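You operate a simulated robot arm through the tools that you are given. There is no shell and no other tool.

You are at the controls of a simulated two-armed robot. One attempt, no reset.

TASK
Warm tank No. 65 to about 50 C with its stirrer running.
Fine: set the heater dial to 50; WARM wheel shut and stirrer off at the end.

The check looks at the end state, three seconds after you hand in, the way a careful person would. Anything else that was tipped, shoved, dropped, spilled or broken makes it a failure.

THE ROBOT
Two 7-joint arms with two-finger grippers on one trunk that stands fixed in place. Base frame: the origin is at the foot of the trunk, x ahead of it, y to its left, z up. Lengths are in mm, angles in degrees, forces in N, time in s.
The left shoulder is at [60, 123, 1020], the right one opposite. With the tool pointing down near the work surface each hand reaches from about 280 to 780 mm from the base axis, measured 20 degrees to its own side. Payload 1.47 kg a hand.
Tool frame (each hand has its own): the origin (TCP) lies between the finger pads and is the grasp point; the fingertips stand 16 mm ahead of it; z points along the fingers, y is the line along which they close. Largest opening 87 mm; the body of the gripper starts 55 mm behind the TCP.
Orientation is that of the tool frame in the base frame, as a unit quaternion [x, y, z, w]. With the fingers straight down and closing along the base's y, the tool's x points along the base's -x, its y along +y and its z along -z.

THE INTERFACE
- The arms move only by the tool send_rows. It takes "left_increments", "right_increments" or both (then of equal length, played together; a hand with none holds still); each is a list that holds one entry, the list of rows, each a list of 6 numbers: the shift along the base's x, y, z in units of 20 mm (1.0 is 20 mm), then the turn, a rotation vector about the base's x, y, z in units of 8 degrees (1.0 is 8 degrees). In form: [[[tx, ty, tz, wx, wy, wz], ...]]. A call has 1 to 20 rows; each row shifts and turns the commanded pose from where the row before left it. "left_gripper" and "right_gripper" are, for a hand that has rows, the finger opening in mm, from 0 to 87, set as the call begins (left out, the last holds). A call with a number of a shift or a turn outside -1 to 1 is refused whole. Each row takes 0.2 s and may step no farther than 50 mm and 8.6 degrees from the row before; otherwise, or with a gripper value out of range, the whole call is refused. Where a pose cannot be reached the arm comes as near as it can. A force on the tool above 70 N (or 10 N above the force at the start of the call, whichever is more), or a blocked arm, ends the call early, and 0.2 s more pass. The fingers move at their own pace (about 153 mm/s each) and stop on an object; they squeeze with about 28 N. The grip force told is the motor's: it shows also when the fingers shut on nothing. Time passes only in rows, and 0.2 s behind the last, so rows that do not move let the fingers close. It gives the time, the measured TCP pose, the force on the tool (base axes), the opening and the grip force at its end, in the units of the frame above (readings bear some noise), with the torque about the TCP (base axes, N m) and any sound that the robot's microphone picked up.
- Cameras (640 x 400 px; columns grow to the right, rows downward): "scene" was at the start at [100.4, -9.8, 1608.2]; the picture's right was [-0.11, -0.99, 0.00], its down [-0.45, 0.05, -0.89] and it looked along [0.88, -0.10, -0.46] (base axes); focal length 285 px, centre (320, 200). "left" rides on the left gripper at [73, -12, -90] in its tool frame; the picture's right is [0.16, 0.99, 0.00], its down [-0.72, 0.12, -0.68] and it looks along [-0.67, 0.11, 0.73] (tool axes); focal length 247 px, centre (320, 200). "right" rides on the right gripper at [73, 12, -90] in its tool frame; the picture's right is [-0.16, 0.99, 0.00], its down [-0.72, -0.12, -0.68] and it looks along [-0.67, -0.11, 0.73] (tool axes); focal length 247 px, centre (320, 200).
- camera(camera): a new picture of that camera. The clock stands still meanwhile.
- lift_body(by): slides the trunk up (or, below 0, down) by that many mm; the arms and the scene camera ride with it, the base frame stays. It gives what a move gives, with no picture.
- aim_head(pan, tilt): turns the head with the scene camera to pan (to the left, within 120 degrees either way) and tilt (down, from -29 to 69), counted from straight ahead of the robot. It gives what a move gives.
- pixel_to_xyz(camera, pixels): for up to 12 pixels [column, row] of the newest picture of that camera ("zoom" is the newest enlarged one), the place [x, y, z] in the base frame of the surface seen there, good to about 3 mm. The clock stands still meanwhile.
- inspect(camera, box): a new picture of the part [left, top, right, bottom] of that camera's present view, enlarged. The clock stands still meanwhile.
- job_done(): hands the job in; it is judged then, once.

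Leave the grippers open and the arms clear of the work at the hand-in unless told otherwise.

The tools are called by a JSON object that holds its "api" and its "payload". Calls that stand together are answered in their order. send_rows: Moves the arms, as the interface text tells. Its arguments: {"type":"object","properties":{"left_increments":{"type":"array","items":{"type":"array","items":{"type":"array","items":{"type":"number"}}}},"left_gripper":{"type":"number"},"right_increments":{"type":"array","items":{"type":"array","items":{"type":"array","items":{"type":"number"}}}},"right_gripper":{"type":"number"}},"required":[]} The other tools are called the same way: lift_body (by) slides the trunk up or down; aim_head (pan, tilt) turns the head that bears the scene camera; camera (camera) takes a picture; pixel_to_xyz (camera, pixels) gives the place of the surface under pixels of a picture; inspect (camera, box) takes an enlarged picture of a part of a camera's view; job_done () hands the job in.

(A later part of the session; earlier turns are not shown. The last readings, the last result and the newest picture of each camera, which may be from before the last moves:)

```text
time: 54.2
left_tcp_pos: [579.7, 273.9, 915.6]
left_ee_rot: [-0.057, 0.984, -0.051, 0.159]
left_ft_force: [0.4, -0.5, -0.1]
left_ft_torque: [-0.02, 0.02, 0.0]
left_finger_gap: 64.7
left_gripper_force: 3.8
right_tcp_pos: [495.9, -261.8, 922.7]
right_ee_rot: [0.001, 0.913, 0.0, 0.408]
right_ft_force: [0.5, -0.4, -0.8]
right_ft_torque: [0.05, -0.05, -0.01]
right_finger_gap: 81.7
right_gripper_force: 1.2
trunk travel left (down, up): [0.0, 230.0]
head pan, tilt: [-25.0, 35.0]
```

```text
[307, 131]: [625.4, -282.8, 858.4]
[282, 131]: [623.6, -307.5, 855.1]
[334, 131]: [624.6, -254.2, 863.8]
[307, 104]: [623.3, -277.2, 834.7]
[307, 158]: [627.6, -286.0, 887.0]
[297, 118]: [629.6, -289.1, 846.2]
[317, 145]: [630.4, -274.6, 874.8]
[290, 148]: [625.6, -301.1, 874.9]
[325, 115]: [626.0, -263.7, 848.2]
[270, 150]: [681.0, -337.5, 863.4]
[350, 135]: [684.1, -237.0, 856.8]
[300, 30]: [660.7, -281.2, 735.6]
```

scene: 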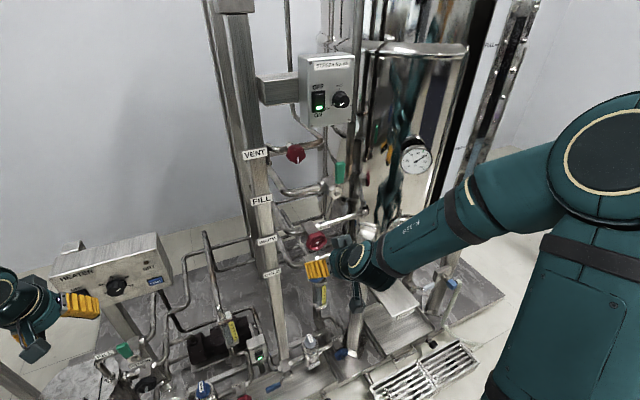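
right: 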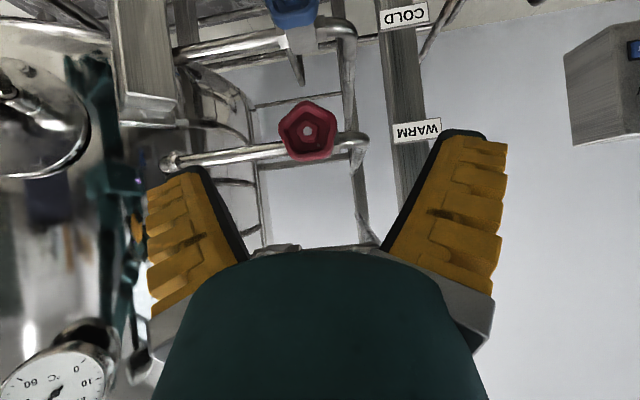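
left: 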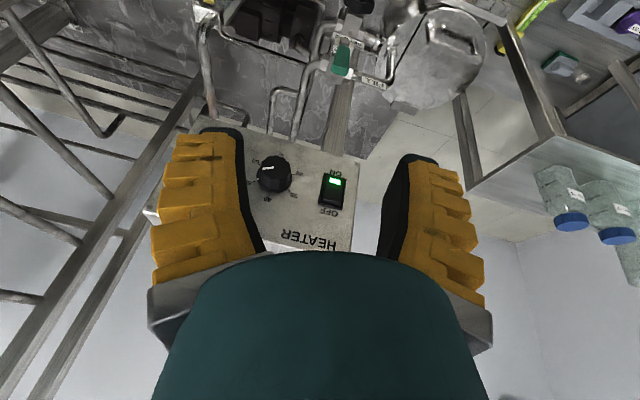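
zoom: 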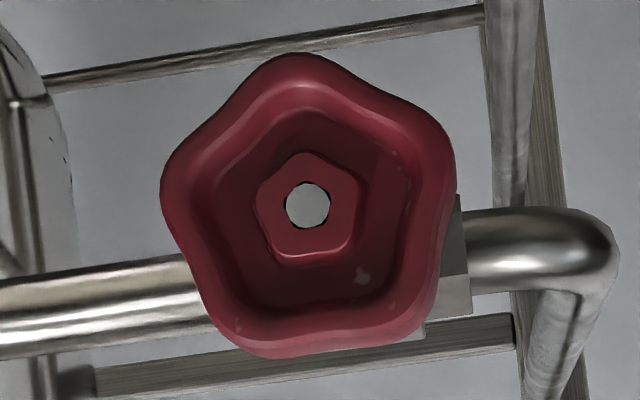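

Wheel centre (x 624 front, y −281, z 859), about 58 mm across. I'll move toward it while raising the pitch gradually, checking reach.

{"api": "send_rows", "payload": {"right_increments": [[[0.7, -0.3, -0.3, 0, 0, 0], [0.7, -0.3, -0.4, 0, 0, 0], [0.7, -0.3, -0.4, 0, 0, 0], [0.5, 0, -0.3, 0, -0.5, 0]]]}}

{"api": "send_rows", "payload": {"right_increments": [[[0.2, 0, -0.2, 0, -0.75, 0], [0, 0, 0, 0, -0.75, 0]]]}}

{"api": "camera", "payload": {"camera": "scene"}}

```text
time: 55.2
left_tcp_pos: [579.8, 272.2, 916.2]
left_ee_rot: [-0.058, 0.984, -0.05, 0.16]
left_ft_force: [0.3, 0.7, 0.2]
left_ft_torque: [-0.02, 0.0, -0.01]
left_finger_gap: 64.6
left_gripper_force: 2.8
right_tcp_pos: [549.2, -279.8, 892.2]
right_ee_rot: [0.002, 0.899, 0.0, 0.438]
right_ft_force: [0.5, 0.3, -0.1]
right_ft_torque: [-0.01, 0.01, 0.02]
right_finger_gap: 81.8
right_gripper_force: 0.6
trunk travel left (down, up): [0.0, 230.0]
head pan, tilt: [-25.0, 35.0]
```

```text
time: 55.8
left_tcp_pos: [580.6, 273.0, 915.9]
left_ee_rot: [-0.058, 0.984, -0.051, 0.159]
left_ft_force: [0.6, -1.0, 0.1]
left_ft_torque: [0.03, 0.01, 0.01]
left_finger_gap: 64.6
left_gripper_force: 3.1
right_tcp_pos: [554.4, -281.4, 889.7]
right_ee_rot: [0.001, 0.848, 0.0, 0.53]
right_ft_force: [-0.3, 0.5, -0.5]
right_ft_torque: [-0.02, 0.01, 0.04]
right_finger_gap: 81.7
right_gripper_force: 1.1
trunk travel left (down, up): [0.0, 230.0]
head pan, tilt: [-25.0, 35.0]
```

```text
taken
```

scene: 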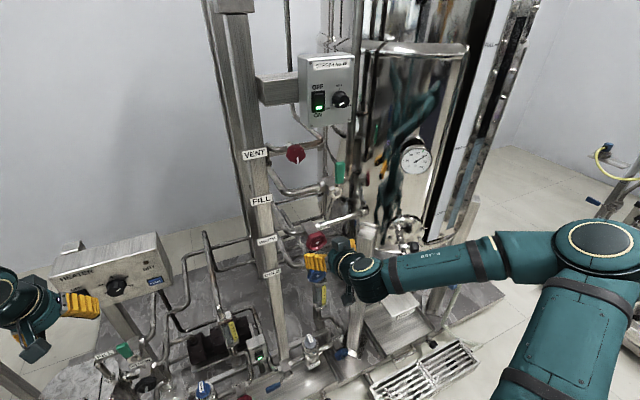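

Reached 26° below level. Now pre-rolling the right hand +56° about x (the free direction for this arm) so I can then turn counter-clockwise.

{"api": "send_rows", "payload": {"right_increments": [[[0, 0, 0, 1, 0, 0], [0, 0, 0, 1, 0, 0], [0, 0, 0, 1, 0, 0], [0, 0, 0, 1, 0, 0], [0, 0, 0, 1, 0, 0], [0, 0, 0, 1, 0, 0], [0, 0, 0, 1, 0, 0]]]}}

{"api": "camera", "payload": {"camera": "scene"}}

{"api": "camera", "payload": {"camera": "right"}}

```text
time: 57.4
left_tcp_pos: [580.4, 273.4, 916.2]
left_ee_rot: [-0.057, 0.984, -0.05, 0.159]
left_ft_force: [-0.3, 0.6, -0.7]
left_ft_torque: [0.01, -0.01, 0.0]
left_finger_gap: 64.4
left_gripper_force: 3.0
right_tcp_pos: [553.5, -279.1, 890.6]
right_ee_rot: [0.249, 0.748, 0.399, 0.468]
right_ft_force: [0.0, -0.1, -0.2]
right_ft_torque: [0.0, -0.01, -0.04]
right_finger_gap: 81.9
right_gripper_force: 0.9
trunk travel left (down, up): [0.0, 230.0]
head pan, tilt: [-25.0, 35.0]
```

```text
taken
```

scene: 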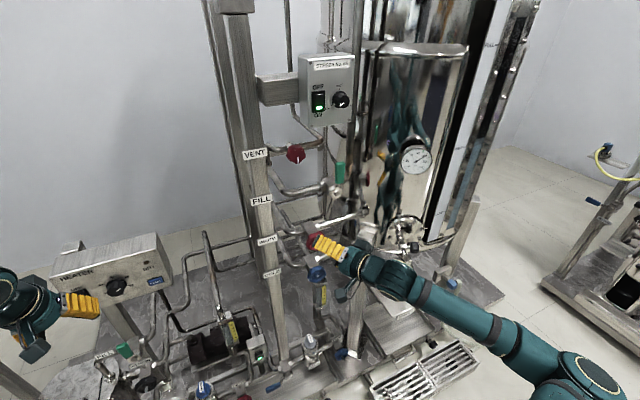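

```text
taken
```

right: 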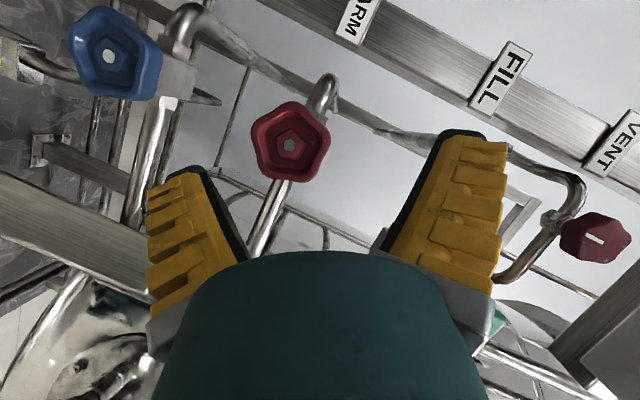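

Aligning to the wheel axis, then advancing along x to TCP x≈618.

{"api": "send_rows", "payload": {"right_increments": [[[0, -0.05, -0.8, 0, 0, 0], [0, -0.05, -0.78, 0, 0, 0], [0.8, 0, 0, 0, 0, 0], [0.8, 0, 0, 0, 0, 0]]], "right_gripper": 87}}

{"api": "camera", "payload": {"camera": "right"}}

{"api": "inspect", "payload": {"camera": "scene", "box": [270, 200, 380, 300]}}

```text
time: 58.4
left_tcp_pos: [580.9, 272.8, 915.8]
left_ee_rot: [-0.057, 0.984, -0.05, 0.16]
left_ft_force: [-0.2, -0.7, 0.1]
left_ft_torque: [0.02, 0.02, -0.05]
left_finger_gap: 65.0
left_gripper_force: 3.0
right_tcp_pos: [583.5, -282.6, 858.0]
right_ee_rot: [0.25, 0.749, 0.397, 0.468]
right_ft_force: [0.2, 0.7, -0.1]
right_ft_torque: [0.03, -0.03, 0.01]
right_finger_gap: 86.7
right_gripper_force: 0.1
trunk travel left (down, up): [0.0, 230.0]
head pan, tilt: [-25.0, 35.0]
```

```text
taken
```

right: 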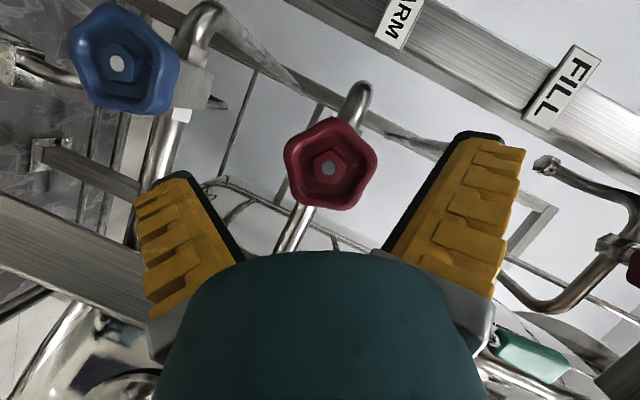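

```text
4.00 times, centred on (325, 250) of scene
```

zoom: 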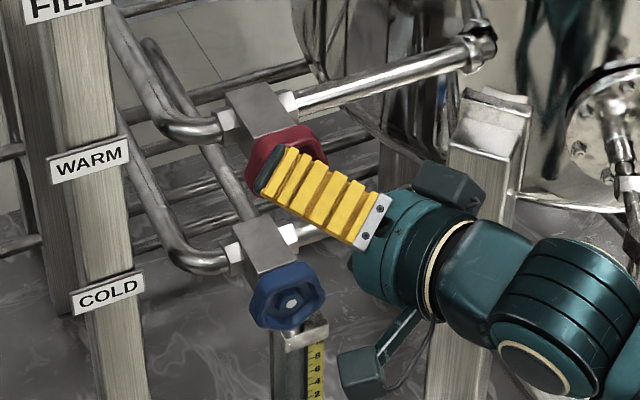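

The block on the hand passes near the slanted post; checking their distances.

{"api": "pixel_to_xyz", "payload": {"camera": "scene", "pixels": [[363, 225], [363, 232], [358, 255], [352, 240], [357, 247], [362, 240], [366, 249], [355, 290]]}}

```text
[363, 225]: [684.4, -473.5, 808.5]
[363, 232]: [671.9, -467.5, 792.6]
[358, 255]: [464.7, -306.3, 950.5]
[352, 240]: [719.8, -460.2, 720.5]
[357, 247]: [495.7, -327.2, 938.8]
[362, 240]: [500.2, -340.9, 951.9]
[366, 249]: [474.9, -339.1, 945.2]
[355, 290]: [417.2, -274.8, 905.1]
```

Post is at x≥672, block at x≈500: clear. Advancing the last 35 mm around the wheel.

{"api": "send_rows", "payload": {"right_increments": [[[0.875, 0.04, 0.03, 0, 0, 0], [0.875, 0.04, 0.03, 0, 0, 0]]]}}

{"api": "camera", "payload": {"camera": "right"}}

```text
time: 59.0
left_tcp_pos: [579.3, 273.3, 916.6]
left_ee_rot: [-0.057, 0.984, -0.05, 0.159]
left_ft_force: [0.0, 0.0, 0.7]
left_ft_torque: [0.01, -0.02, -0.02]
left_finger_gap: 64.5
left_gripper_force: 3.2
right_tcp_pos: [619.9, -280.0, 859.4]
right_ee_rot: [0.249, 0.749, 0.398, 0.468]
right_ft_force: [0.5, 0.0, 0.9]
right_ft_torque: [0.0, -0.01, 0.0]
right_finger_gap: 87.0
right_gripper_force: 0.0
trunk travel left (down, up): [0.0, 230.0]
head pan, tilt: [-25.0, 35.0]
```

```text
taken
```

right: 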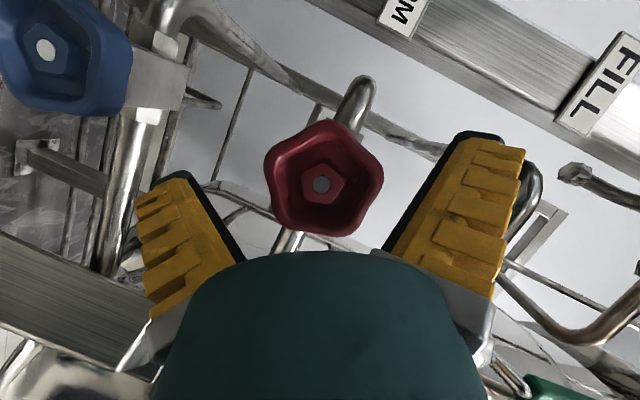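

Wheel is centred between the fingers. Closing on it.

{"api": "send_rows", "payload": {"right_increments": [[[0, 0, 0, 0, 0, 0], [0, 0, 0, 0, 0, 0], [0, 0, 0, 0, 0, 0]]], "right_gripper": 35}}

{"api": "camera", "payload": {"camera": "right"}}

```text
time: 59.8
left_tcp_pos: [580.0, 272.2, 916.0]
left_ee_rot: [-0.058, 0.984, -0.05, 0.159]
left_ft_force: [-0.2, 0.4, 0.2]
left_ft_torque: [-0.02, -0.03, 0.04]
left_finger_gap: 64.6
left_gripper_force: 3.3
right_tcp_pos: [619.8, -278.5, 859.2]
right_ee_rot: [0.249, 0.748, 0.399, 0.468]
right_ft_force: [0.9, 0.7, 4.2]
right_ft_torque: [0.14, -0.21, -0.12]
right_finger_gap: 51.9
right_gripper_force: 30.1
trunk travel left (down, up): [0.0, 230.0]
head pan, tilt: [-25.0, 35.0]
```

```text
taken
```

right: 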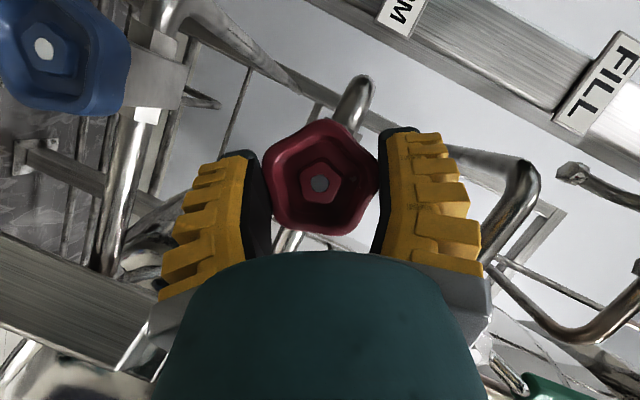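

Gripped (51.9 mm, 30 N). Turning counter-clockwise 56° (wx −).

{"api": "send_rows", "payload": {"right_increments": [[[0, 0, 0, -1, 0, 0], [0, 0, 0, -1, 0, 0], [0, 0, 0, -1, 0, 0], [0, 0, 0, -1, 0, 0], [0, 0, 0, -1, 0, 0], [0, 0, 0, -1, 0, 0], [0, 0, 0, -1, 0, 0]]]}}

{"api": "camera", "payload": {"camera": "right"}}

{"api": "inspect", "payload": {"camera": "scene", "box": [210, 300, 280, 370]}}

```text
time: 61.4
left_tcp_pos: [578.2, 273.2, 916.6]
left_ee_rot: [-0.057, 0.984, -0.05, 0.16]
left_ft_force: [-0.6, -0.7, 0.7]
left_ft_torque: [0.0, 0.0, -0.02]
left_finger_gap: 64.7
left_gripper_force: 3.1
right_tcp_pos: [620.1, -280.3, 859.8]
right_ee_rot: [0.0, 0.848, -0.001, 0.53]
right_ft_force: [-9.6, -3.9, 8.5]
right_ft_torque: [0.08, 0.22, -0.01]
right_finger_gap: 52.2
right_gripper_force: 30.4
trunk travel left (down, up): [0.0, 230.0]
head pan, tilt: [-25.0, 35.0]
```

```text
taken
```

right: 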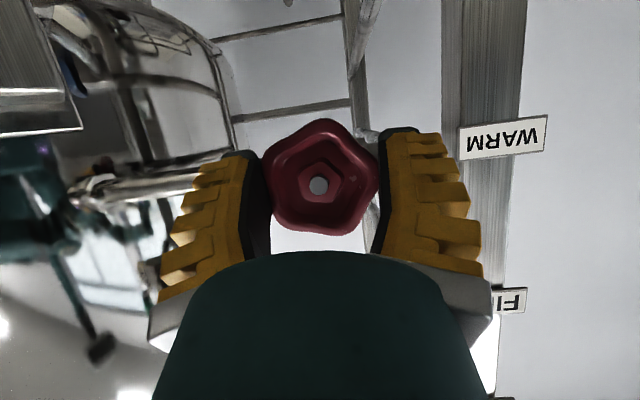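

```text
5.71 times, centred on (245, 335) of scene
```

zoom: 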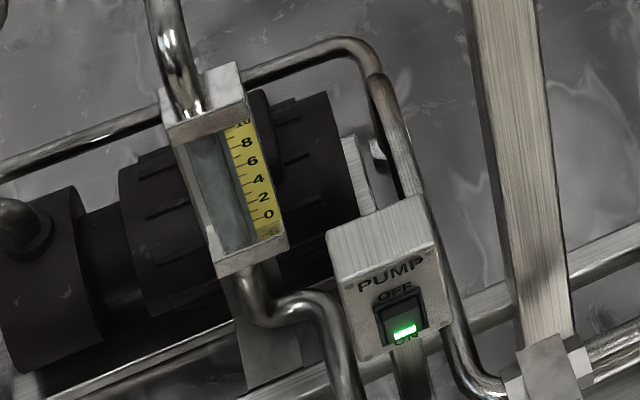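

Wheel turned 56°. Zooming on the warm flow gauge for the float.

{"api": "inspect", "payload": {"camera": "scene", "box": [222, 310, 252, 350]}}

{"api": "inspect", "payload": {"camera": "scene", "box": [300, 260, 340, 310]}}

{"api": "inspect", "payload": {"camera": "scene", "box": [395, 130, 440, 180]}}

```text
10.00 times, centred on (237, 330) of scene
```

zoom: 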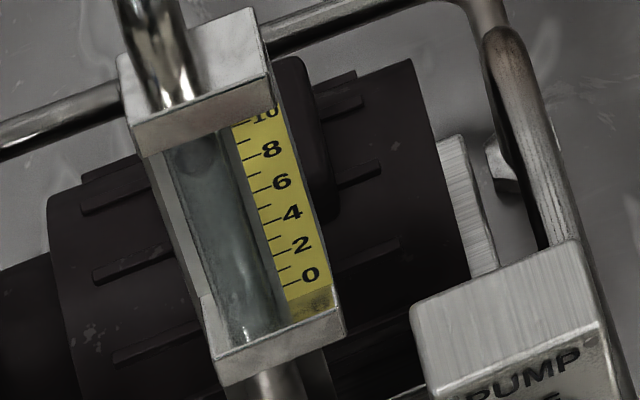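

```text
8.00 times, centred on (320, 285) of scene
```

zoom: 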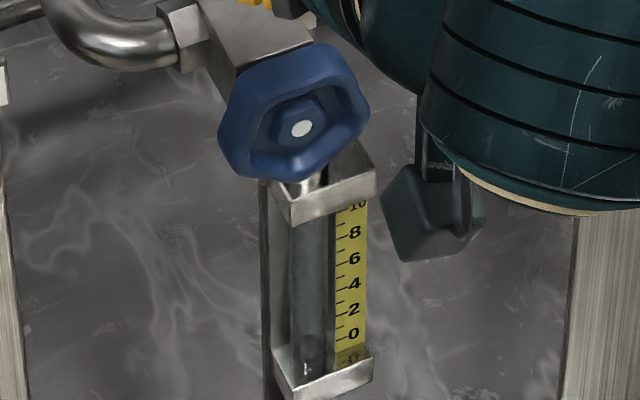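

```text
8.00 times, centred on (418, 155) of scene
```

zoom: 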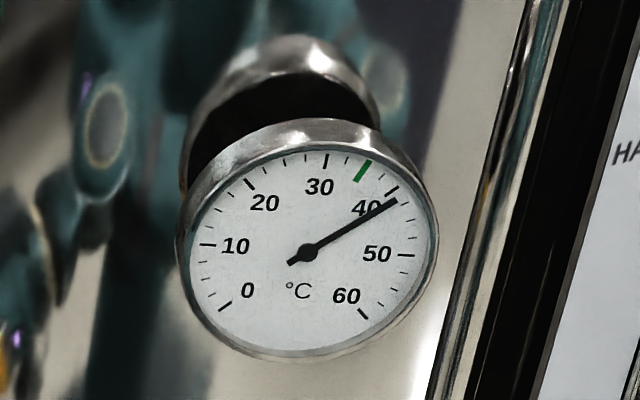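

No flow yet; the valve likely needs more turning. Opening the fingers and rolling back +72° for another stroke.

{"api": "send_rows", "payload": {"right_increments": [[[0, 0, 0, 0, 0, 0], [0, 0, 0, 0, 0, 0], [0, 0, 0, 1, 0, 0], [0, 0, 0, 1, 0, 0], [0, 0, 0, 1, 0, 0], [0, 0, 0, 1, 0, 0], [0, 0, 0, 1, 0, 0], [0, 0, 0, 1, 0, 0], [0, 0, 0, 1, 0, 0], [0, 0, 0, 1, 0, 0], [0, 0, 0, 1, 0, 0]]], "right_gripper": 87}}

{"api": "camera", "payload": {"camera": "right"}}

```text
time: 63.8
left_tcp_pos: [580.9, 273.8, 916.6]
left_ee_rot: [-0.057, 0.984, -0.05, 0.159]
left_ft_force: [0.2, 0.3, -0.2]
left_ft_torque: [-0.01, 0.01, 0.01]
left_finger_gap: 64.7
left_gripper_force: 3.0
right_tcp_pos: [620.7, -279.7, 859.2]
right_ee_rot: [0.312, 0.685, 0.5, 0.428]
right_ft_force: [-0.2, 1.0, 0.3]
right_ft_torque: [0.01, 0.03, 0.02]
right_finger_gap: 87.2
right_gripper_force: 0.0
trunk travel left (down, up): [0.0, 230.0]
head pan, tilt: [-25.0, 35.0]
```

```text
taken
```

right: 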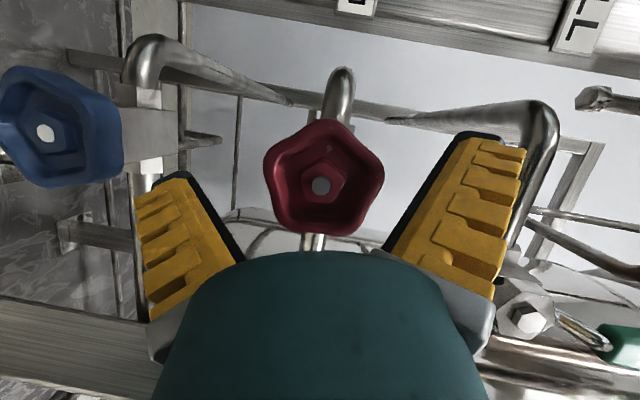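

Full 72° roll-back works and is clear. Closing and turning counter-clockwise 72°.

{"api": "send_rows", "payload": {"right_increments": [[[0, 0, 0, 0, 0, 0], [0, 0, 0, 0, 0, 0], [0, 0, 0, -1, 0, 0], [0, 0, 0, -1, 0, 0], [0, 0, 0, -1, 0, 0], [0, 0, 0, -1, 0, 0], [0, 0, 0, -1, 0, 0], [0, 0, 0, -1, 0, 0], [0, 0, 0, -1, 0, 0], [0, 0, 0, -1, 0, 0], [0, 0, 0, -1, 0, 0]]], "right_gripper": 35}}

{"api": "inspect", "payload": {"camera": "scene", "box": [222, 310, 252, 350]}}

{"api": "inspect", "payload": {"camera": "scene", "box": [395, 130, 440, 180]}}

{"api": "camera", "payload": {"camera": "right"}}

```text
time: 66.2
left_tcp_pos: [579.5, 272.6, 916.7]
left_ee_rot: [-0.057, 0.984, -0.05, 0.16]
left_ft_force: [0.8, 0.3, 0.4]
left_ft_torque: [-0.01, -0.03, 0.0]
left_finger_gap: 64.5
left_gripper_force: 3.7
right_tcp_pos: [619.2, -279.8, 860.0]
right_ee_rot: [0.001, 0.848, -0.002, 0.53]
right_ft_force: [4.0, -1.4, 13.7]
right_ft_torque: [0.1, 0.07, -0.04]
right_finger_gap: 52.0
right_gripper_force: 29.8
trunk travel left (down, up): [0.0, 230.0]
head pan, tilt: [-25.0, 35.0]
```

```text
10.00 times, centred on (237, 330) of scene
```

zoom: 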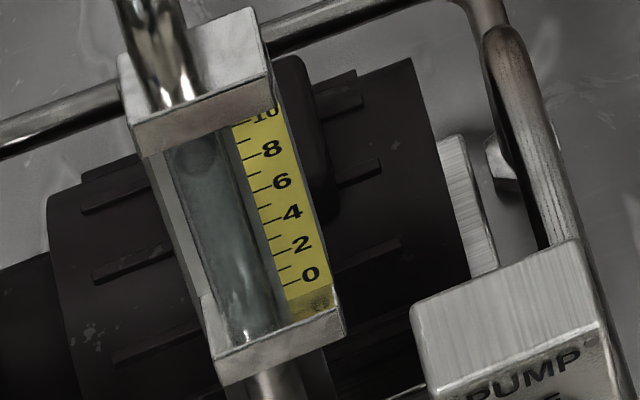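

```text
8.00 times, centred on (418, 155) of scene
```

zoom: 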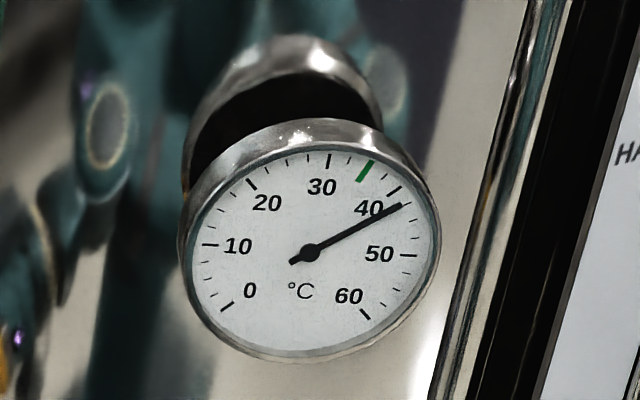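

```text
taken
```

right: 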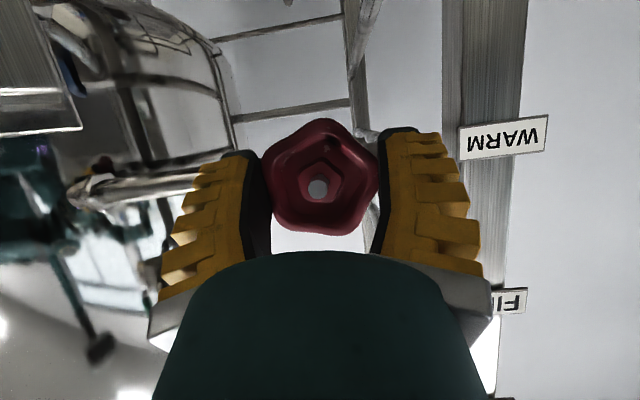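

The tank needle has moved from ~41.3 to ~42.5, so warm water is flowing into the jacket. I'll wait 2 s and re-read.

{"api": "send_rows", "payload": {"right_increments": [[[0, 0, 0, 0, 0, 0], [0, 0, 0, 0, 0, 0], [0, 0, 0, 0, 0, 0], [0, 0, 0, 0, 0, 0], [0, 0, 0, 0, 0, 0], [0, 0, 0, 0, 0, 0], [0, 0, 0, 0, 0, 0], [0, 0, 0, 0, 0, 0], [0, 0, 0, 0, 0, 0], [0, 0, 0, 0, 0, 0]]]}}

{"api": "inspect", "payload": {"camera": "scene", "box": [395, 130, 440, 180]}}

{"api": "inspect", "payload": {"camera": "scene", "box": [150, 300, 260, 400]}}

```text
time: 68.4
left_tcp_pos: [579.4, 272.4, 915.1]
left_ee_rot: [-0.057, 0.984, -0.05, 0.16]
left_ft_force: [-0.4, -0.3, 0.9]
left_ft_torque: [-0.03, -0.01, -0.01]
left_finger_gap: 64.9
left_gripper_force: 3.3
right_tcp_pos: [620.7, -279.9, 859.6]
right_ee_rot: [0.001, 0.848, 0.0, 0.53]
right_ft_force: [4.1, -5.6, 11.5]
right_ft_torque: [0.11, -0.15, -0.09]
right_finger_gap: 51.5
right_gripper_force: 30.1
trunk travel left (down, up): [0.0, 230.0]
head pan, tilt: [-25.0, 35.0]
```

```text
8.00 times, centred on (418, 155) of scene
```

zoom: 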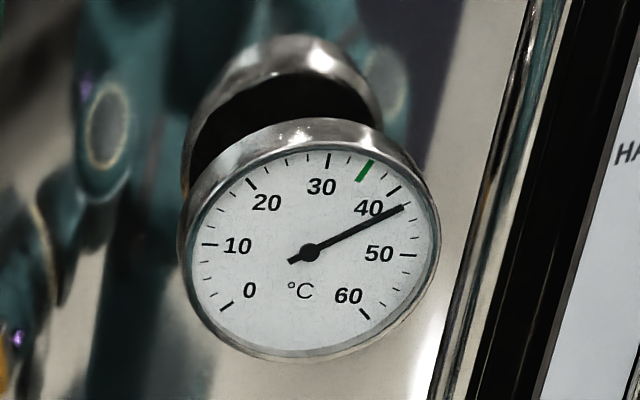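

```text
4.00 times, centred on (205, 350) of scene
```

zoom: 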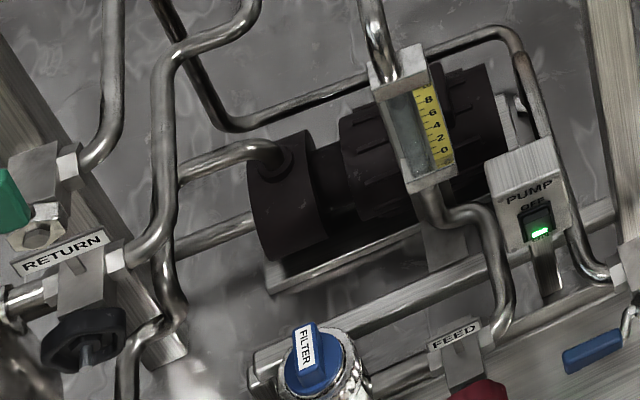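

≈42.9 °C now, rising ~0.2 °C/s. Opening the wheel another 72° for more flow.

{"api": "send_rows", "payload": {"right_increments": [[[0, 0, 0, 0, 0, 0], [0, 0, 0, 0, 0, 0], [0, 0, 0, 1, 0, 0], [0, 0, 0, 1, 0, 0], [0, 0, 0, 1, 0, 0], [0, 0, 0, 1, 0, 0], [0, 0, 0, 1, 0, 0], [0, 0, 0, 1, 0, 0], [0, 0, 0, 1, 0, 0], [0, 0, 0, 1, 0, 0], [0, 0, 0, 1, 0, 0]]], "right_gripper": 87}}

{"api": "send_rows", "payload": {"right_increments": [[[0, 0, 0, 0, 0, 0], [0, 0, 0, 0, 0, 0], [0, 0, 0, -1, 0, 0], [0, 0, 0, -1, 0, 0], [0, 0, 0, -1, 0, 0], [0, 0, 0, -1, 0, 0], [0, 0, 0, -1, 0, 0], [0, 0, 0, -1, 0, 0], [0, 0, 0, -1, 0, 0], [0, 0, 0, -1, 0, 0], [0, 0, 0, -1, 0, 0]]], "right_gripper": 35}}

{"api": "inspect", "payload": {"camera": "scene", "box": [395, 130, 440, 180]}}

{"api": "inspect", "payload": {"camera": "scene", "box": [222, 310, 252, 350]}}

{"api": "camera", "payload": {"camera": "right"}}

```text
time: 70.8
left_tcp_pos: [580.4, 273.6, 915.8]
left_ee_rot: [-0.057, 0.984, -0.051, 0.159]
left_ft_force: [0.2, -0.5, 0.3]
left_ft_torque: [0.06, -0.03, -0.05]
left_finger_gap: 64.6
left_gripper_force: 3.4
right_tcp_pos: [620.1, -278.6, 858.3]
right_ee_rot: [0.312, 0.685, 0.499, 0.428]
right_ft_force: [0.1, 0.1, 0.2]
right_ft_torque: [0.0, 0.02, -0.02]
right_finger_gap: 87.0
right_gripper_force: 0.1
trunk travel left (down, up): [0.0, 230.0]
head pan, tilt: [-25.0, 35.0]
```

```text
time: 73.2
left_tcp_pos: [579.5, 272.6, 916.0]
left_ee_rot: [-0.057, 0.984, -0.05, 0.159]
left_ft_force: [-0.6, 0.8, -0.2]
left_ft_torque: [-0.02, 0.01, 0.0]
left_finger_gap: 64.5
left_gripper_force: 3.4
right_tcp_pos: [619.6, -280.5, 856.3]
right_ee_rot: [0.001, 0.85, -0.001, 0.528]
right_ft_force: [-6.5, -5.4, -6.8]
right_ft_torque: [0.41, 0.04, -0.13]
right_finger_gap: 56.4
right_gripper_force: 29.7
trunk travel left (down, up): [0.0, 230.0]
head pan, tilt: [-25.0, 35.0]
```

```text
8.00 times, centred on (418, 155) of scene
```

zoom: 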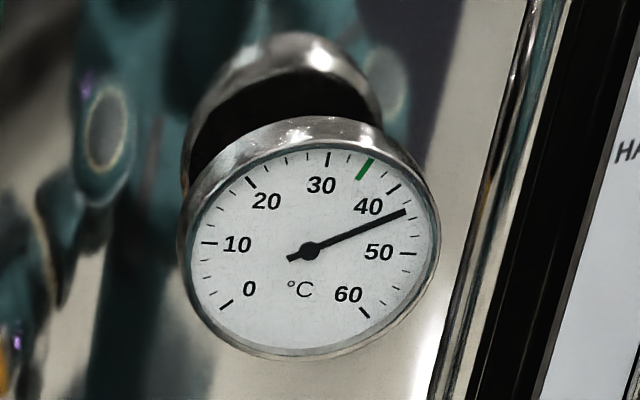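

```text
10.00 times, centred on (237, 330) of scene
```

zoom: 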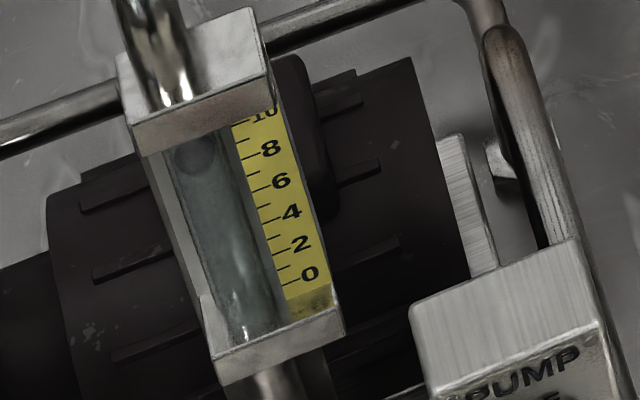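

```text
taken
```

right: 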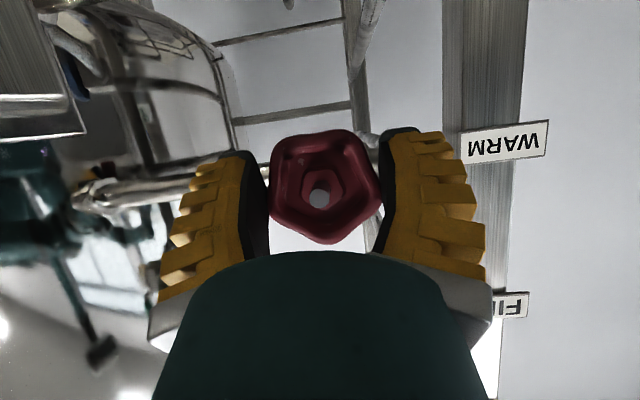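

The wheel reached its open stop (fingers slipped to the lobes). Tank ≈43.7 °C. Releasing the wheel and waiting beside it with the fingers open.

{"api": "send_rows", "payload": {"right_increments": [[[0, 0, 0, 0, 0, 0], [0, 0, 0, 0, 0, 0], [0, 0, 0, 0, 0, 0], [0, 0, 0, 0, 0, 0], [0, 0, 0, 0, 0, 0], [0, 0, 0, 0, 0, 0], [0, 0, 0, 0, 0, 0], [0, 0, 0, 0, 0, 0], [0, 0, 0, 0, 0, 0], [0, 0, 0, 0, 0, 0], [0, 0, 0, 0, 0, 0], [0, 0, 0, 0, 0, 0], [0, 0, 0, 0, 0, 0], [0, 0, 0, 0, 0, 0], [0, 0, 0, 0, 0, 0], [0, 0, 0, 0, 0, 0], [0, 0, 0, 0, 0, 0], [0, 0, 0, 0, 0, 0], [0, 0, 0, 0, 0, 0], [0, 0, 0, 0, 0, 0]]], "right_gripper": 87}}

{"api": "inspect", "payload": {"camera": "scene", "box": [395, 130, 440, 180]}}

{"api": "camera", "payload": {"camera": "right"}}

{"api": "camera", "payload": {"camera": "scene"}}

```text
time: 77.4
left_tcp_pos: [581.0, 273.5, 917.1]
left_ee_rot: [-0.057, 0.984, -0.05, 0.159]
left_ft_force: [-0.2, -0.4, 1.1]
left_ft_torque: [-0.01, 0.02, 0.02]
left_finger_gap: 64.7
left_gripper_force: 3.2
right_tcp_pos: [621.4, -278.8, 858.9]
right_ee_rot: [0.0, 0.848, 0.0, 0.53]
right_ft_force: [-0.1, 0.0, 0.3]
right_ft_torque: [-0.01, -0.03, 0.03]
right_finger_gap: 86.7
right_gripper_force: 0.1
trunk travel left (down, up): [0.0, 230.0]
head pan, tilt: [-25.0, 35.0]
```

```text
8.00 times, centred on (418, 155) of scene
```

zoom: 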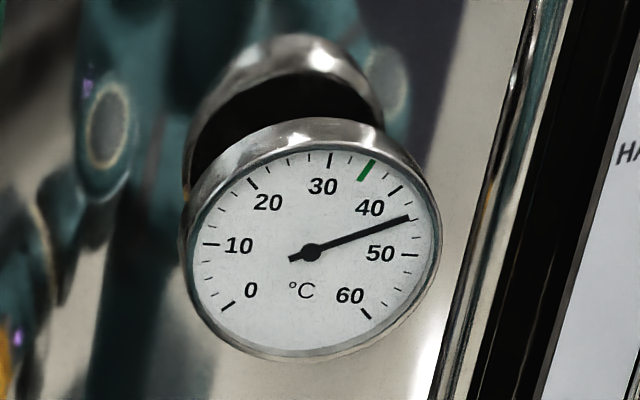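

```text
taken
```

right: 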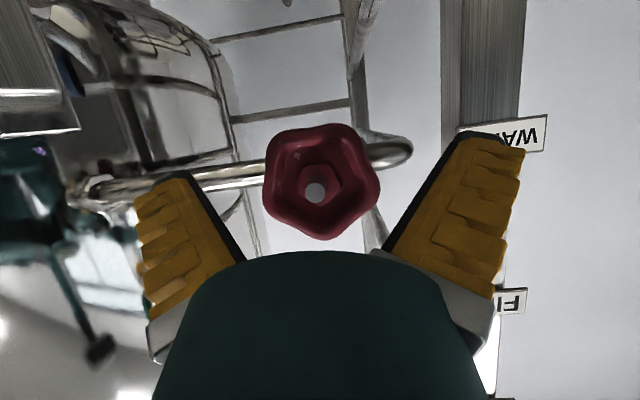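

```text
taken
```

scene: 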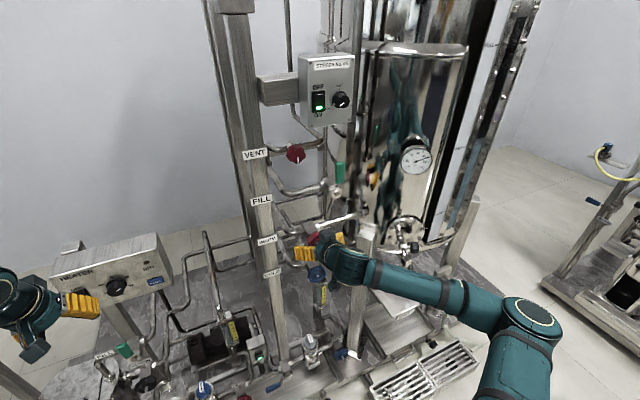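

≈44.4 °C, ~0.17 °C/s. Waiting about 12 s more, then re-reading.

{"api": "send_rows", "payload": {"right_increments": [[[0, 0, 0, 0, 0, 0], [0, 0, 0, 0, 0, 0], [0, 0, 0, 0, 0, 0], [0, 0, 0, 0, 0, 0], [0, 0, 0, 0, 0, 0], [0, 0, 0, 0, 0, 0], [0, 0, 0, 0, 0, 0], [0, 0, 0, 0, 0, 0], [0, 0, 0, 0, 0, 0], [0, 0, 0, 0, 0, 0], [0, 0, 0, 0, 0, 0], [0, 0, 0, 0, 0, 0], [0, 0, 0, 0, 0, 0], [0, 0, 0, 0, 0, 0], [0, 0, 0, 0, 0, 0], [0, 0, 0, 0, 0, 0], [0, 0, 0, 0, 0, 0], [0, 0, 0, 0, 0, 0], [0, 0, 0, 0, 0, 0], [0, 0, 0, 0, 0, 0]]]}}

{"api": "send_rows", "payload": {"right_increments": [[[0, 0, 0, 0, 0, 0], [0, 0, 0, 0, 0, 0], [0, 0, 0, 0, 0, 0], [0, 0, 0, 0, 0, 0], [0, 0, 0, 0, 0, 0], [0, 0, 0, 0, 0, 0], [0, 0, 0, 0, 0, 0], [0, 0, 0, 0, 0, 0], [0, 0, 0, 0, 0, 0], [0, 0, 0, 0, 0, 0], [0, 0, 0, 0, 0, 0], [0, 0, 0, 0, 0, 0], [0, 0, 0, 0, 0, 0], [0, 0, 0, 0, 0, 0], [0, 0, 0, 0, 0, 0], [0, 0, 0, 0, 0, 0], [0, 0, 0, 0, 0, 0], [0, 0, 0, 0, 0, 0], [0, 0, 0, 0, 0, 0], [0, 0, 0, 0, 0, 0]]]}}

{"api": "inspect", "payload": {"camera": "scene", "box": [395, 130, 440, 180]}}

{"api": "aim_head", "payload": {"pan": 20, "tilt": 50}}

{"api": "camera", "payload": {"camera": "scene"}}

```text
time: 81.6
left_tcp_pos: [579.6, 273.5, 916.5]
left_ee_rot: [-0.057, 0.984, -0.052, 0.158]
left_ft_force: [0.0, 0.5, -0.3]
left_ft_torque: [0.0, -0.02, 0.03]
left_finger_gap: 64.6
left_gripper_force: 3.4
right_tcp_pos: [620.6, -279.1, 859.3]
right_ee_rot: [0.0, 0.848, 0.0, 0.53]
right_ft_force: [0.4, 0.8, -0.2]
right_ft_torque: [-0.01, -0.02, 0.05]
right_finger_gap: 86.9
right_gripper_force: 0.0
trunk travel left (down, up): [0.0, 230.0]
head pan, tilt: [-25.0, 35.0]
```

```text
time: 85.8
left_tcp_pos: [581.4, 274.2, 915.4]
left_ee_rot: [-0.058, 0.984, -0.05, 0.159]
left_ft_force: [0.2, -0.3, 0.5]
left_ft_torque: [0.0, 0.0, 0.04]
left_finger_gap: 64.7
left_gripper_force: 3.4
right_tcp_pos: [620.8, -277.2, 859.2]
right_ee_rot: [0.0, 0.848, 0.001, 0.53]
right_ft_force: [-0.4, -0.4, 0.1]
right_ft_torque: [0.03, 0.0, 0.0]
right_finger_gap: 87.1
right_gripper_force: 0.1
trunk travel left (down, up): [0.0, 230.0]
head pan, tilt: [-25.0, 35.0]
```

```text
8.00 times, centred on (418, 155) of scene
```

zoom: 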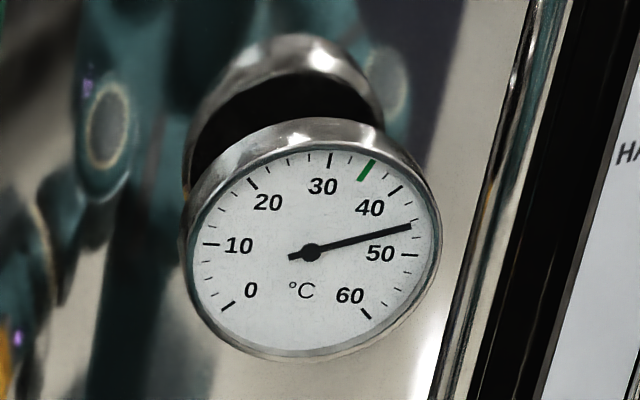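

```text
time: 86.9
left_tcp_pos: [580.7, 274.0, 915.2]
left_ee_rot: [-0.057, 0.984, -0.051, 0.16]
left_ft_force: [0.6, 0.1, -0.1]
left_ft_torque: [-0.02, 0.02, 0.02]
left_finger_gap: 64.7
left_gripper_force: 3.3
right_tcp_pos: [621.2, -279.6, 858.8]
right_ee_rot: [0.001, 0.848, 0.0, 0.53]
right_ft_force: [0.1, -0.7, -0.7]
right_ft_torque: [0.0, -0.04, -0.01]
right_finger_gap: 86.9
right_gripper_force: 0.1
trunk travel left (down, up): [0.0, 230.0]
head pan, tilt: [20.0, 50.0]
```

```text
taken
```

scene: 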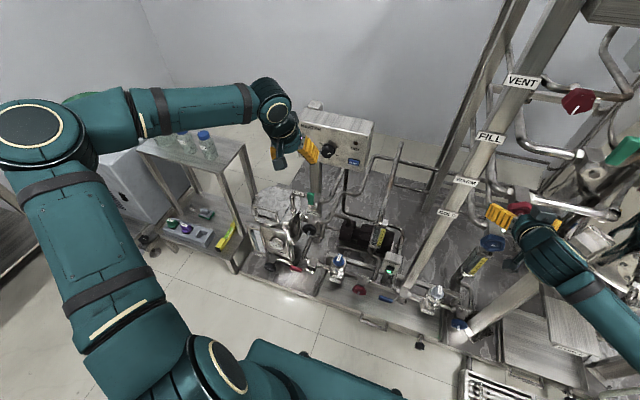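

≈45.7 °C. Checking the reservoir thermometer and glass at about (275,235).

{"api": "inspect", "payload": {"camera": "scene", "box": [245, 205, 315, 275]}}

{"api": "inspect", "payload": {"camera": "scene", "box": [262, 226, 292, 256]}}

{"api": "inspect", "payload": {"camera": "scene", "box": [360, 215, 400, 255]}}

```text
5.71 times, centred on (280, 240) of scene
```

zoom: 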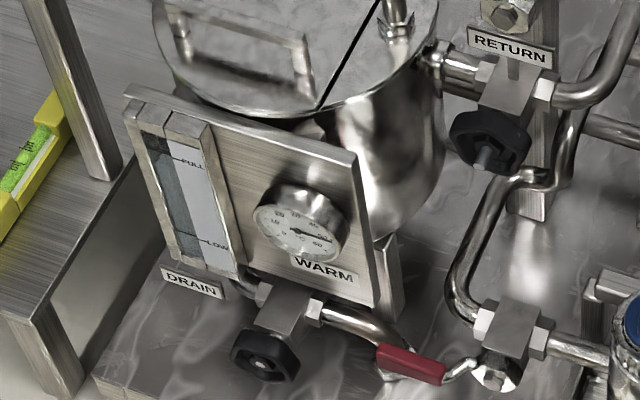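

```text
13.33 times, centred on (277, 241) of scene
```

zoom: 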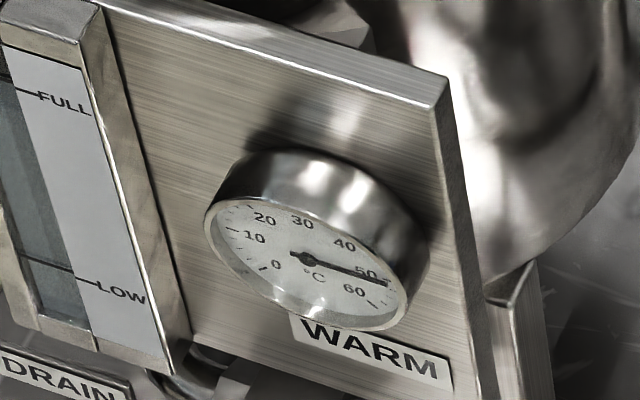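

```text
10.00 times, centred on (380, 235) of scene
```

zoom: 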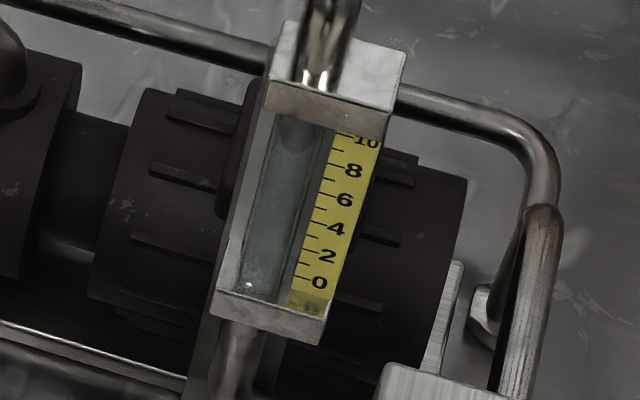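

Reservoir at ~51 °C – the tank will settle near 50. Returning the head to the tank gauge and waiting on.

{"api": "aim_head", "payload": {"pan": -25, "tilt": 35}}

{"api": "send_rows", "payload": {"right_increments": [[[0, 0, 0, 0, 0, 0], [0, 0, 0, 0, 0, 0], [0, 0, 0, 0, 0, 0], [0, 0, 0, 0, 0, 0], [0, 0, 0, 0, 0, 0], [0, 0, 0, 0, 0, 0], [0, 0, 0, 0, 0, 0], [0, 0, 0, 0, 0, 0], [0, 0, 0, 0, 0, 0], [0, 0, 0, 0, 0, 0], [0, 0, 0, 0, 0, 0], [0, 0, 0, 0, 0, 0], [0, 0, 0, 0, 0, 0], [0, 0, 0, 0, 0, 0], [0, 0, 0, 0, 0, 0], [0, 0, 0, 0, 0, 0], [0, 0, 0, 0, 0, 0], [0, 0, 0, 0, 0, 0], [0, 0, 0, 0, 0, 0], [0, 0, 0, 0, 0, 0]]]}}

{"api": "send_rows", "payload": {"right_increments": [[[0, 0, 0, 0, 0, 0], [0, 0, 0, 0, 0, 0], [0, 0, 0, 0, 0, 0], [0, 0, 0, 0, 0, 0], [0, 0, 0, 0, 0, 0], [0, 0, 0, 0, 0, 0], [0, 0, 0, 0, 0, 0], [0, 0, 0, 0, 0, 0], [0, 0, 0, 0, 0, 0], [0, 0, 0, 0, 0, 0], [0, 0, 0, 0, 0, 0], [0, 0, 0, 0, 0, 0], [0, 0, 0, 0, 0, 0], [0, 0, 0, 0, 0, 0], [0, 0, 0, 0, 0, 0], [0, 0, 0, 0, 0, 0], [0, 0, 0, 0, 0, 0], [0, 0, 0, 0, 0, 0], [0, 0, 0, 0, 0, 0], [0, 0, 0, 0, 0, 0]]]}}

{"api": "inspect", "payload": {"camera": "scene", "box": [395, 130, 440, 180]}}

```text
time: 88.0
left_tcp_pos: [580.6, 272.7, 915.0]
left_ee_rot: [-0.058, 0.984, -0.05, 0.16]
left_ft_force: [0.3, 0.1, -0.5]
left_ft_torque: [-0.01, 0.01, -0.07]
left_finger_gap: 64.8
left_gripper_force: 3.4
right_tcp_pos: [621.3, -278.6, 859.8]
right_ee_rot: [0.001, 0.848, 0.0, 0.53]
right_ft_force: [-0.8, 0.4, 0.4]
right_ft_torque: [0.0, 0.02, -0.02]
right_finger_gap: 86.9
right_gripper_force: 0.0
trunk travel left (down, up): [0.0, 230.0]
head pan, tilt: [-25.0, 35.0]
```

```text
time: 92.2
left_tcp_pos: [580.1, 274.4, 915.3]
left_ee_rot: [-0.058, 0.984, -0.051, 0.159]
left_ft_force: [-0.6, -0.2, 0.2]
left_ft_torque: [-0.04, -0.01, 0.01]
left_finger_gap: 64.6
left_gripper_force: 3.7
right_tcp_pos: [620.9, -278.9, 859.7]
right_ee_rot: [0.0, 0.848, 0.0, 0.53]
right_ft_force: [-0.2, 0.7, -0.5]
right_ft_torque: [0.0, -0.03, 0.03]
right_finger_gap: 87.2
right_gripper_force: 0.0
trunk travel left (down, up): [0.0, 230.0]
head pan, tilt: [-25.0, 35.0]
```

```text
time: 96.4
left_tcp_pos: [580.0, 272.1, 915.6]
left_ee_rot: [-0.058, 0.984, -0.051, 0.16]
left_ft_force: [-0.8, -0.2, 0.0]
left_ft_torque: [0.02, 0.01, -0.01]
left_finger_gap: 64.7
left_gripper_force: 3.1
right_tcp_pos: [621.4, -278.6, 859.0]
right_ee_rot: [0.0, 0.848, 0.0, 0.53]
right_ft_force: [0.1, -0.8, -0.3]
right_ft_torque: [-0.02, 0.01, -0.03]
right_finger_gap: 87.0
right_gripper_force: 0.1
trunk travel left (down, up): [0.0, 230.0]
head pan, tilt: [-25.0, 35.0]
```

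```text
8.00 times, centred on (418, 155) of scene
```

zoom: 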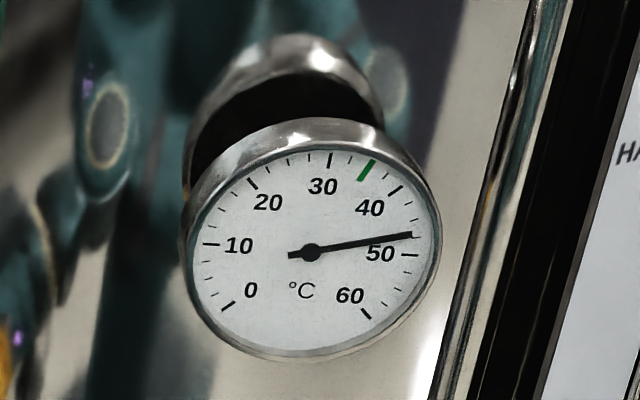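

≈47 °C. Waiting another ~13 s.

{"api": "send_rows", "payload": {"right_increments": [[[0, 0, 0, 0, 0, 0], [0, 0, 0, 0, 0, 0], [0, 0, 0, 0, 0, 0], [0, 0, 0, 0, 0, 0], [0, 0, 0, 0, 0, 0], [0, 0, 0, 0, 0, 0], [0, 0, 0, 0, 0, 0], [0, 0, 0, 0, 0, 0], [0, 0, 0, 0, 0, 0], [0, 0, 0, 0, 0, 0], [0, 0, 0, 0, 0, 0], [0, 0, 0, 0, 0, 0], [0, 0, 0, 0, 0, 0], [0, 0, 0, 0, 0, 0], [0, 0, 0, 0, 0, 0], [0, 0, 0, 0, 0, 0], [0, 0, 0, 0, 0, 0], [0, 0, 0, 0, 0, 0], [0, 0, 0, 0, 0, 0], [0, 0, 0, 0, 0, 0]]]}}

{"api": "send_rows", "payload": {"right_increments": [[[0, 0, 0, 0, 0, 0], [0, 0, 0, 0, 0, 0], [0, 0, 0, 0, 0, 0], [0, 0, 0, 0, 0, 0], [0, 0, 0, 0, 0, 0], [0, 0, 0, 0, 0, 0], [0, 0, 0, 0, 0, 0], [0, 0, 0, 0, 0, 0], [0, 0, 0, 0, 0, 0], [0, 0, 0, 0, 0, 0], [0, 0, 0, 0, 0, 0], [0, 0, 0, 0, 0, 0], [0, 0, 0, 0, 0, 0], [0, 0, 0, 0, 0, 0], [0, 0, 0, 0, 0, 0], [0, 0, 0, 0, 0, 0], [0, 0, 0, 0, 0, 0], [0, 0, 0, 0, 0, 0], [0, 0, 0, 0, 0, 0], [0, 0, 0, 0, 0, 0]]]}}

{"api": "send_rows", "payload": {"right_increments": [[[0, 0, 0, 0, 0, 0], [0, 0, 0, 0, 0, 0], [0, 0, 0, 0, 0, 0], [0, 0, 0, 0, 0, 0], [0, 0, 0, 0, 0, 0], [0, 0, 0, 0, 0, 0], [0, 0, 0, 0, 0, 0], [0, 0, 0, 0, 0, 0], [0, 0, 0, 0, 0, 0], [0, 0, 0, 0, 0, 0], [0, 0, 0, 0, 0, 0], [0, 0, 0, 0, 0, 0], [0, 0, 0, 0, 0, 0], [0, 0, 0, 0, 0, 0], [0, 0, 0, 0, 0, 0], [0, 0, 0, 0, 0, 0], [0, 0, 0, 0, 0, 0], [0, 0, 0, 0, 0, 0], [0, 0, 0, 0, 0, 0], [0, 0, 0, 0, 0, 0]]]}}

{"api": "inspect", "payload": {"camera": "scene", "box": [395, 130, 440, 180]}}

```text
time: 100.6
left_tcp_pos: [579.5, 272.9, 915.5]
left_ee_rot: [-0.057, 0.984, -0.05, 0.159]
left_ft_force: [-0.3, -0.3, 0.2]
left_ft_torque: [0.05, 0.0, -0.04]
left_finger_gap: 64.7
left_gripper_force: 3.3
right_tcp_pos: [621.4, -279.1, 860.5]
right_ee_rot: [0.0, 0.848, 0.0, 0.53]
right_ft_force: [-0.8, 0.1, 0.1]
right_ft_torque: [0.02, 0.01, 0.02]
right_finger_gap: 86.9
right_gripper_force: 0.0
trunk travel left (down, up): [0.0, 230.0]
head pan, tilt: [-25.0, 35.0]
```

```text
time: 104.8
left_tcp_pos: [579.6, 272.6, 915.5]
left_ee_rot: [-0.057, 0.984, -0.051, 0.159]
left_ft_force: [-0.3, 0.2, 0.2]
left_ft_torque: [-0.01, 0.01, 0.0]
left_finger_gap: 64.5
left_gripper_force: 3.2
right_tcp_pos: [619.7, -278.9, 860.3]
right_ee_rot: [0.0, 0.848, 0.0, 0.53]
right_ft_force: [0.4, 0.4, -1.3]
right_ft_torque: [-0.01, -0.02, 0.03]
right_finger_gap: 86.9
right_gripper_force: 0.1
trunk travel left (down, up): [0.0, 230.0]
head pan, tilt: [-25.0, 35.0]
```

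```text
time: 109.0
left_tcp_pos: [580.0, 273.0, 917.1]
left_ee_rot: [-0.057, 0.984, -0.05, 0.159]
left_ft_force: [-0.3, 1.0, -0.5]
left_ft_torque: [0.03, -0.03, 0.0]
left_finger_gap: 64.2
left_gripper_force: 3.1
right_tcp_pos: [620.8, -278.3, 859.6]
right_ee_rot: [0.0, 0.848, 0.0, 0.53]
right_ft_force: [0.2, -1.3, 0.6]
right_ft_torque: [0.04, 0.03, 0.01]
right_finger_gap: 87.2
right_gripper_force: 0.1
trunk travel left (down, up): [0.0, 230.0]
head pan, tilt: [-25.0, 35.0]
```

```text
8.00 times, centred on (418, 155) of scene
```

zoom: 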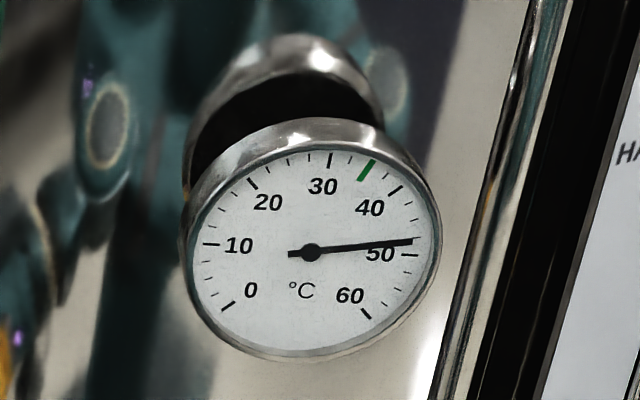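

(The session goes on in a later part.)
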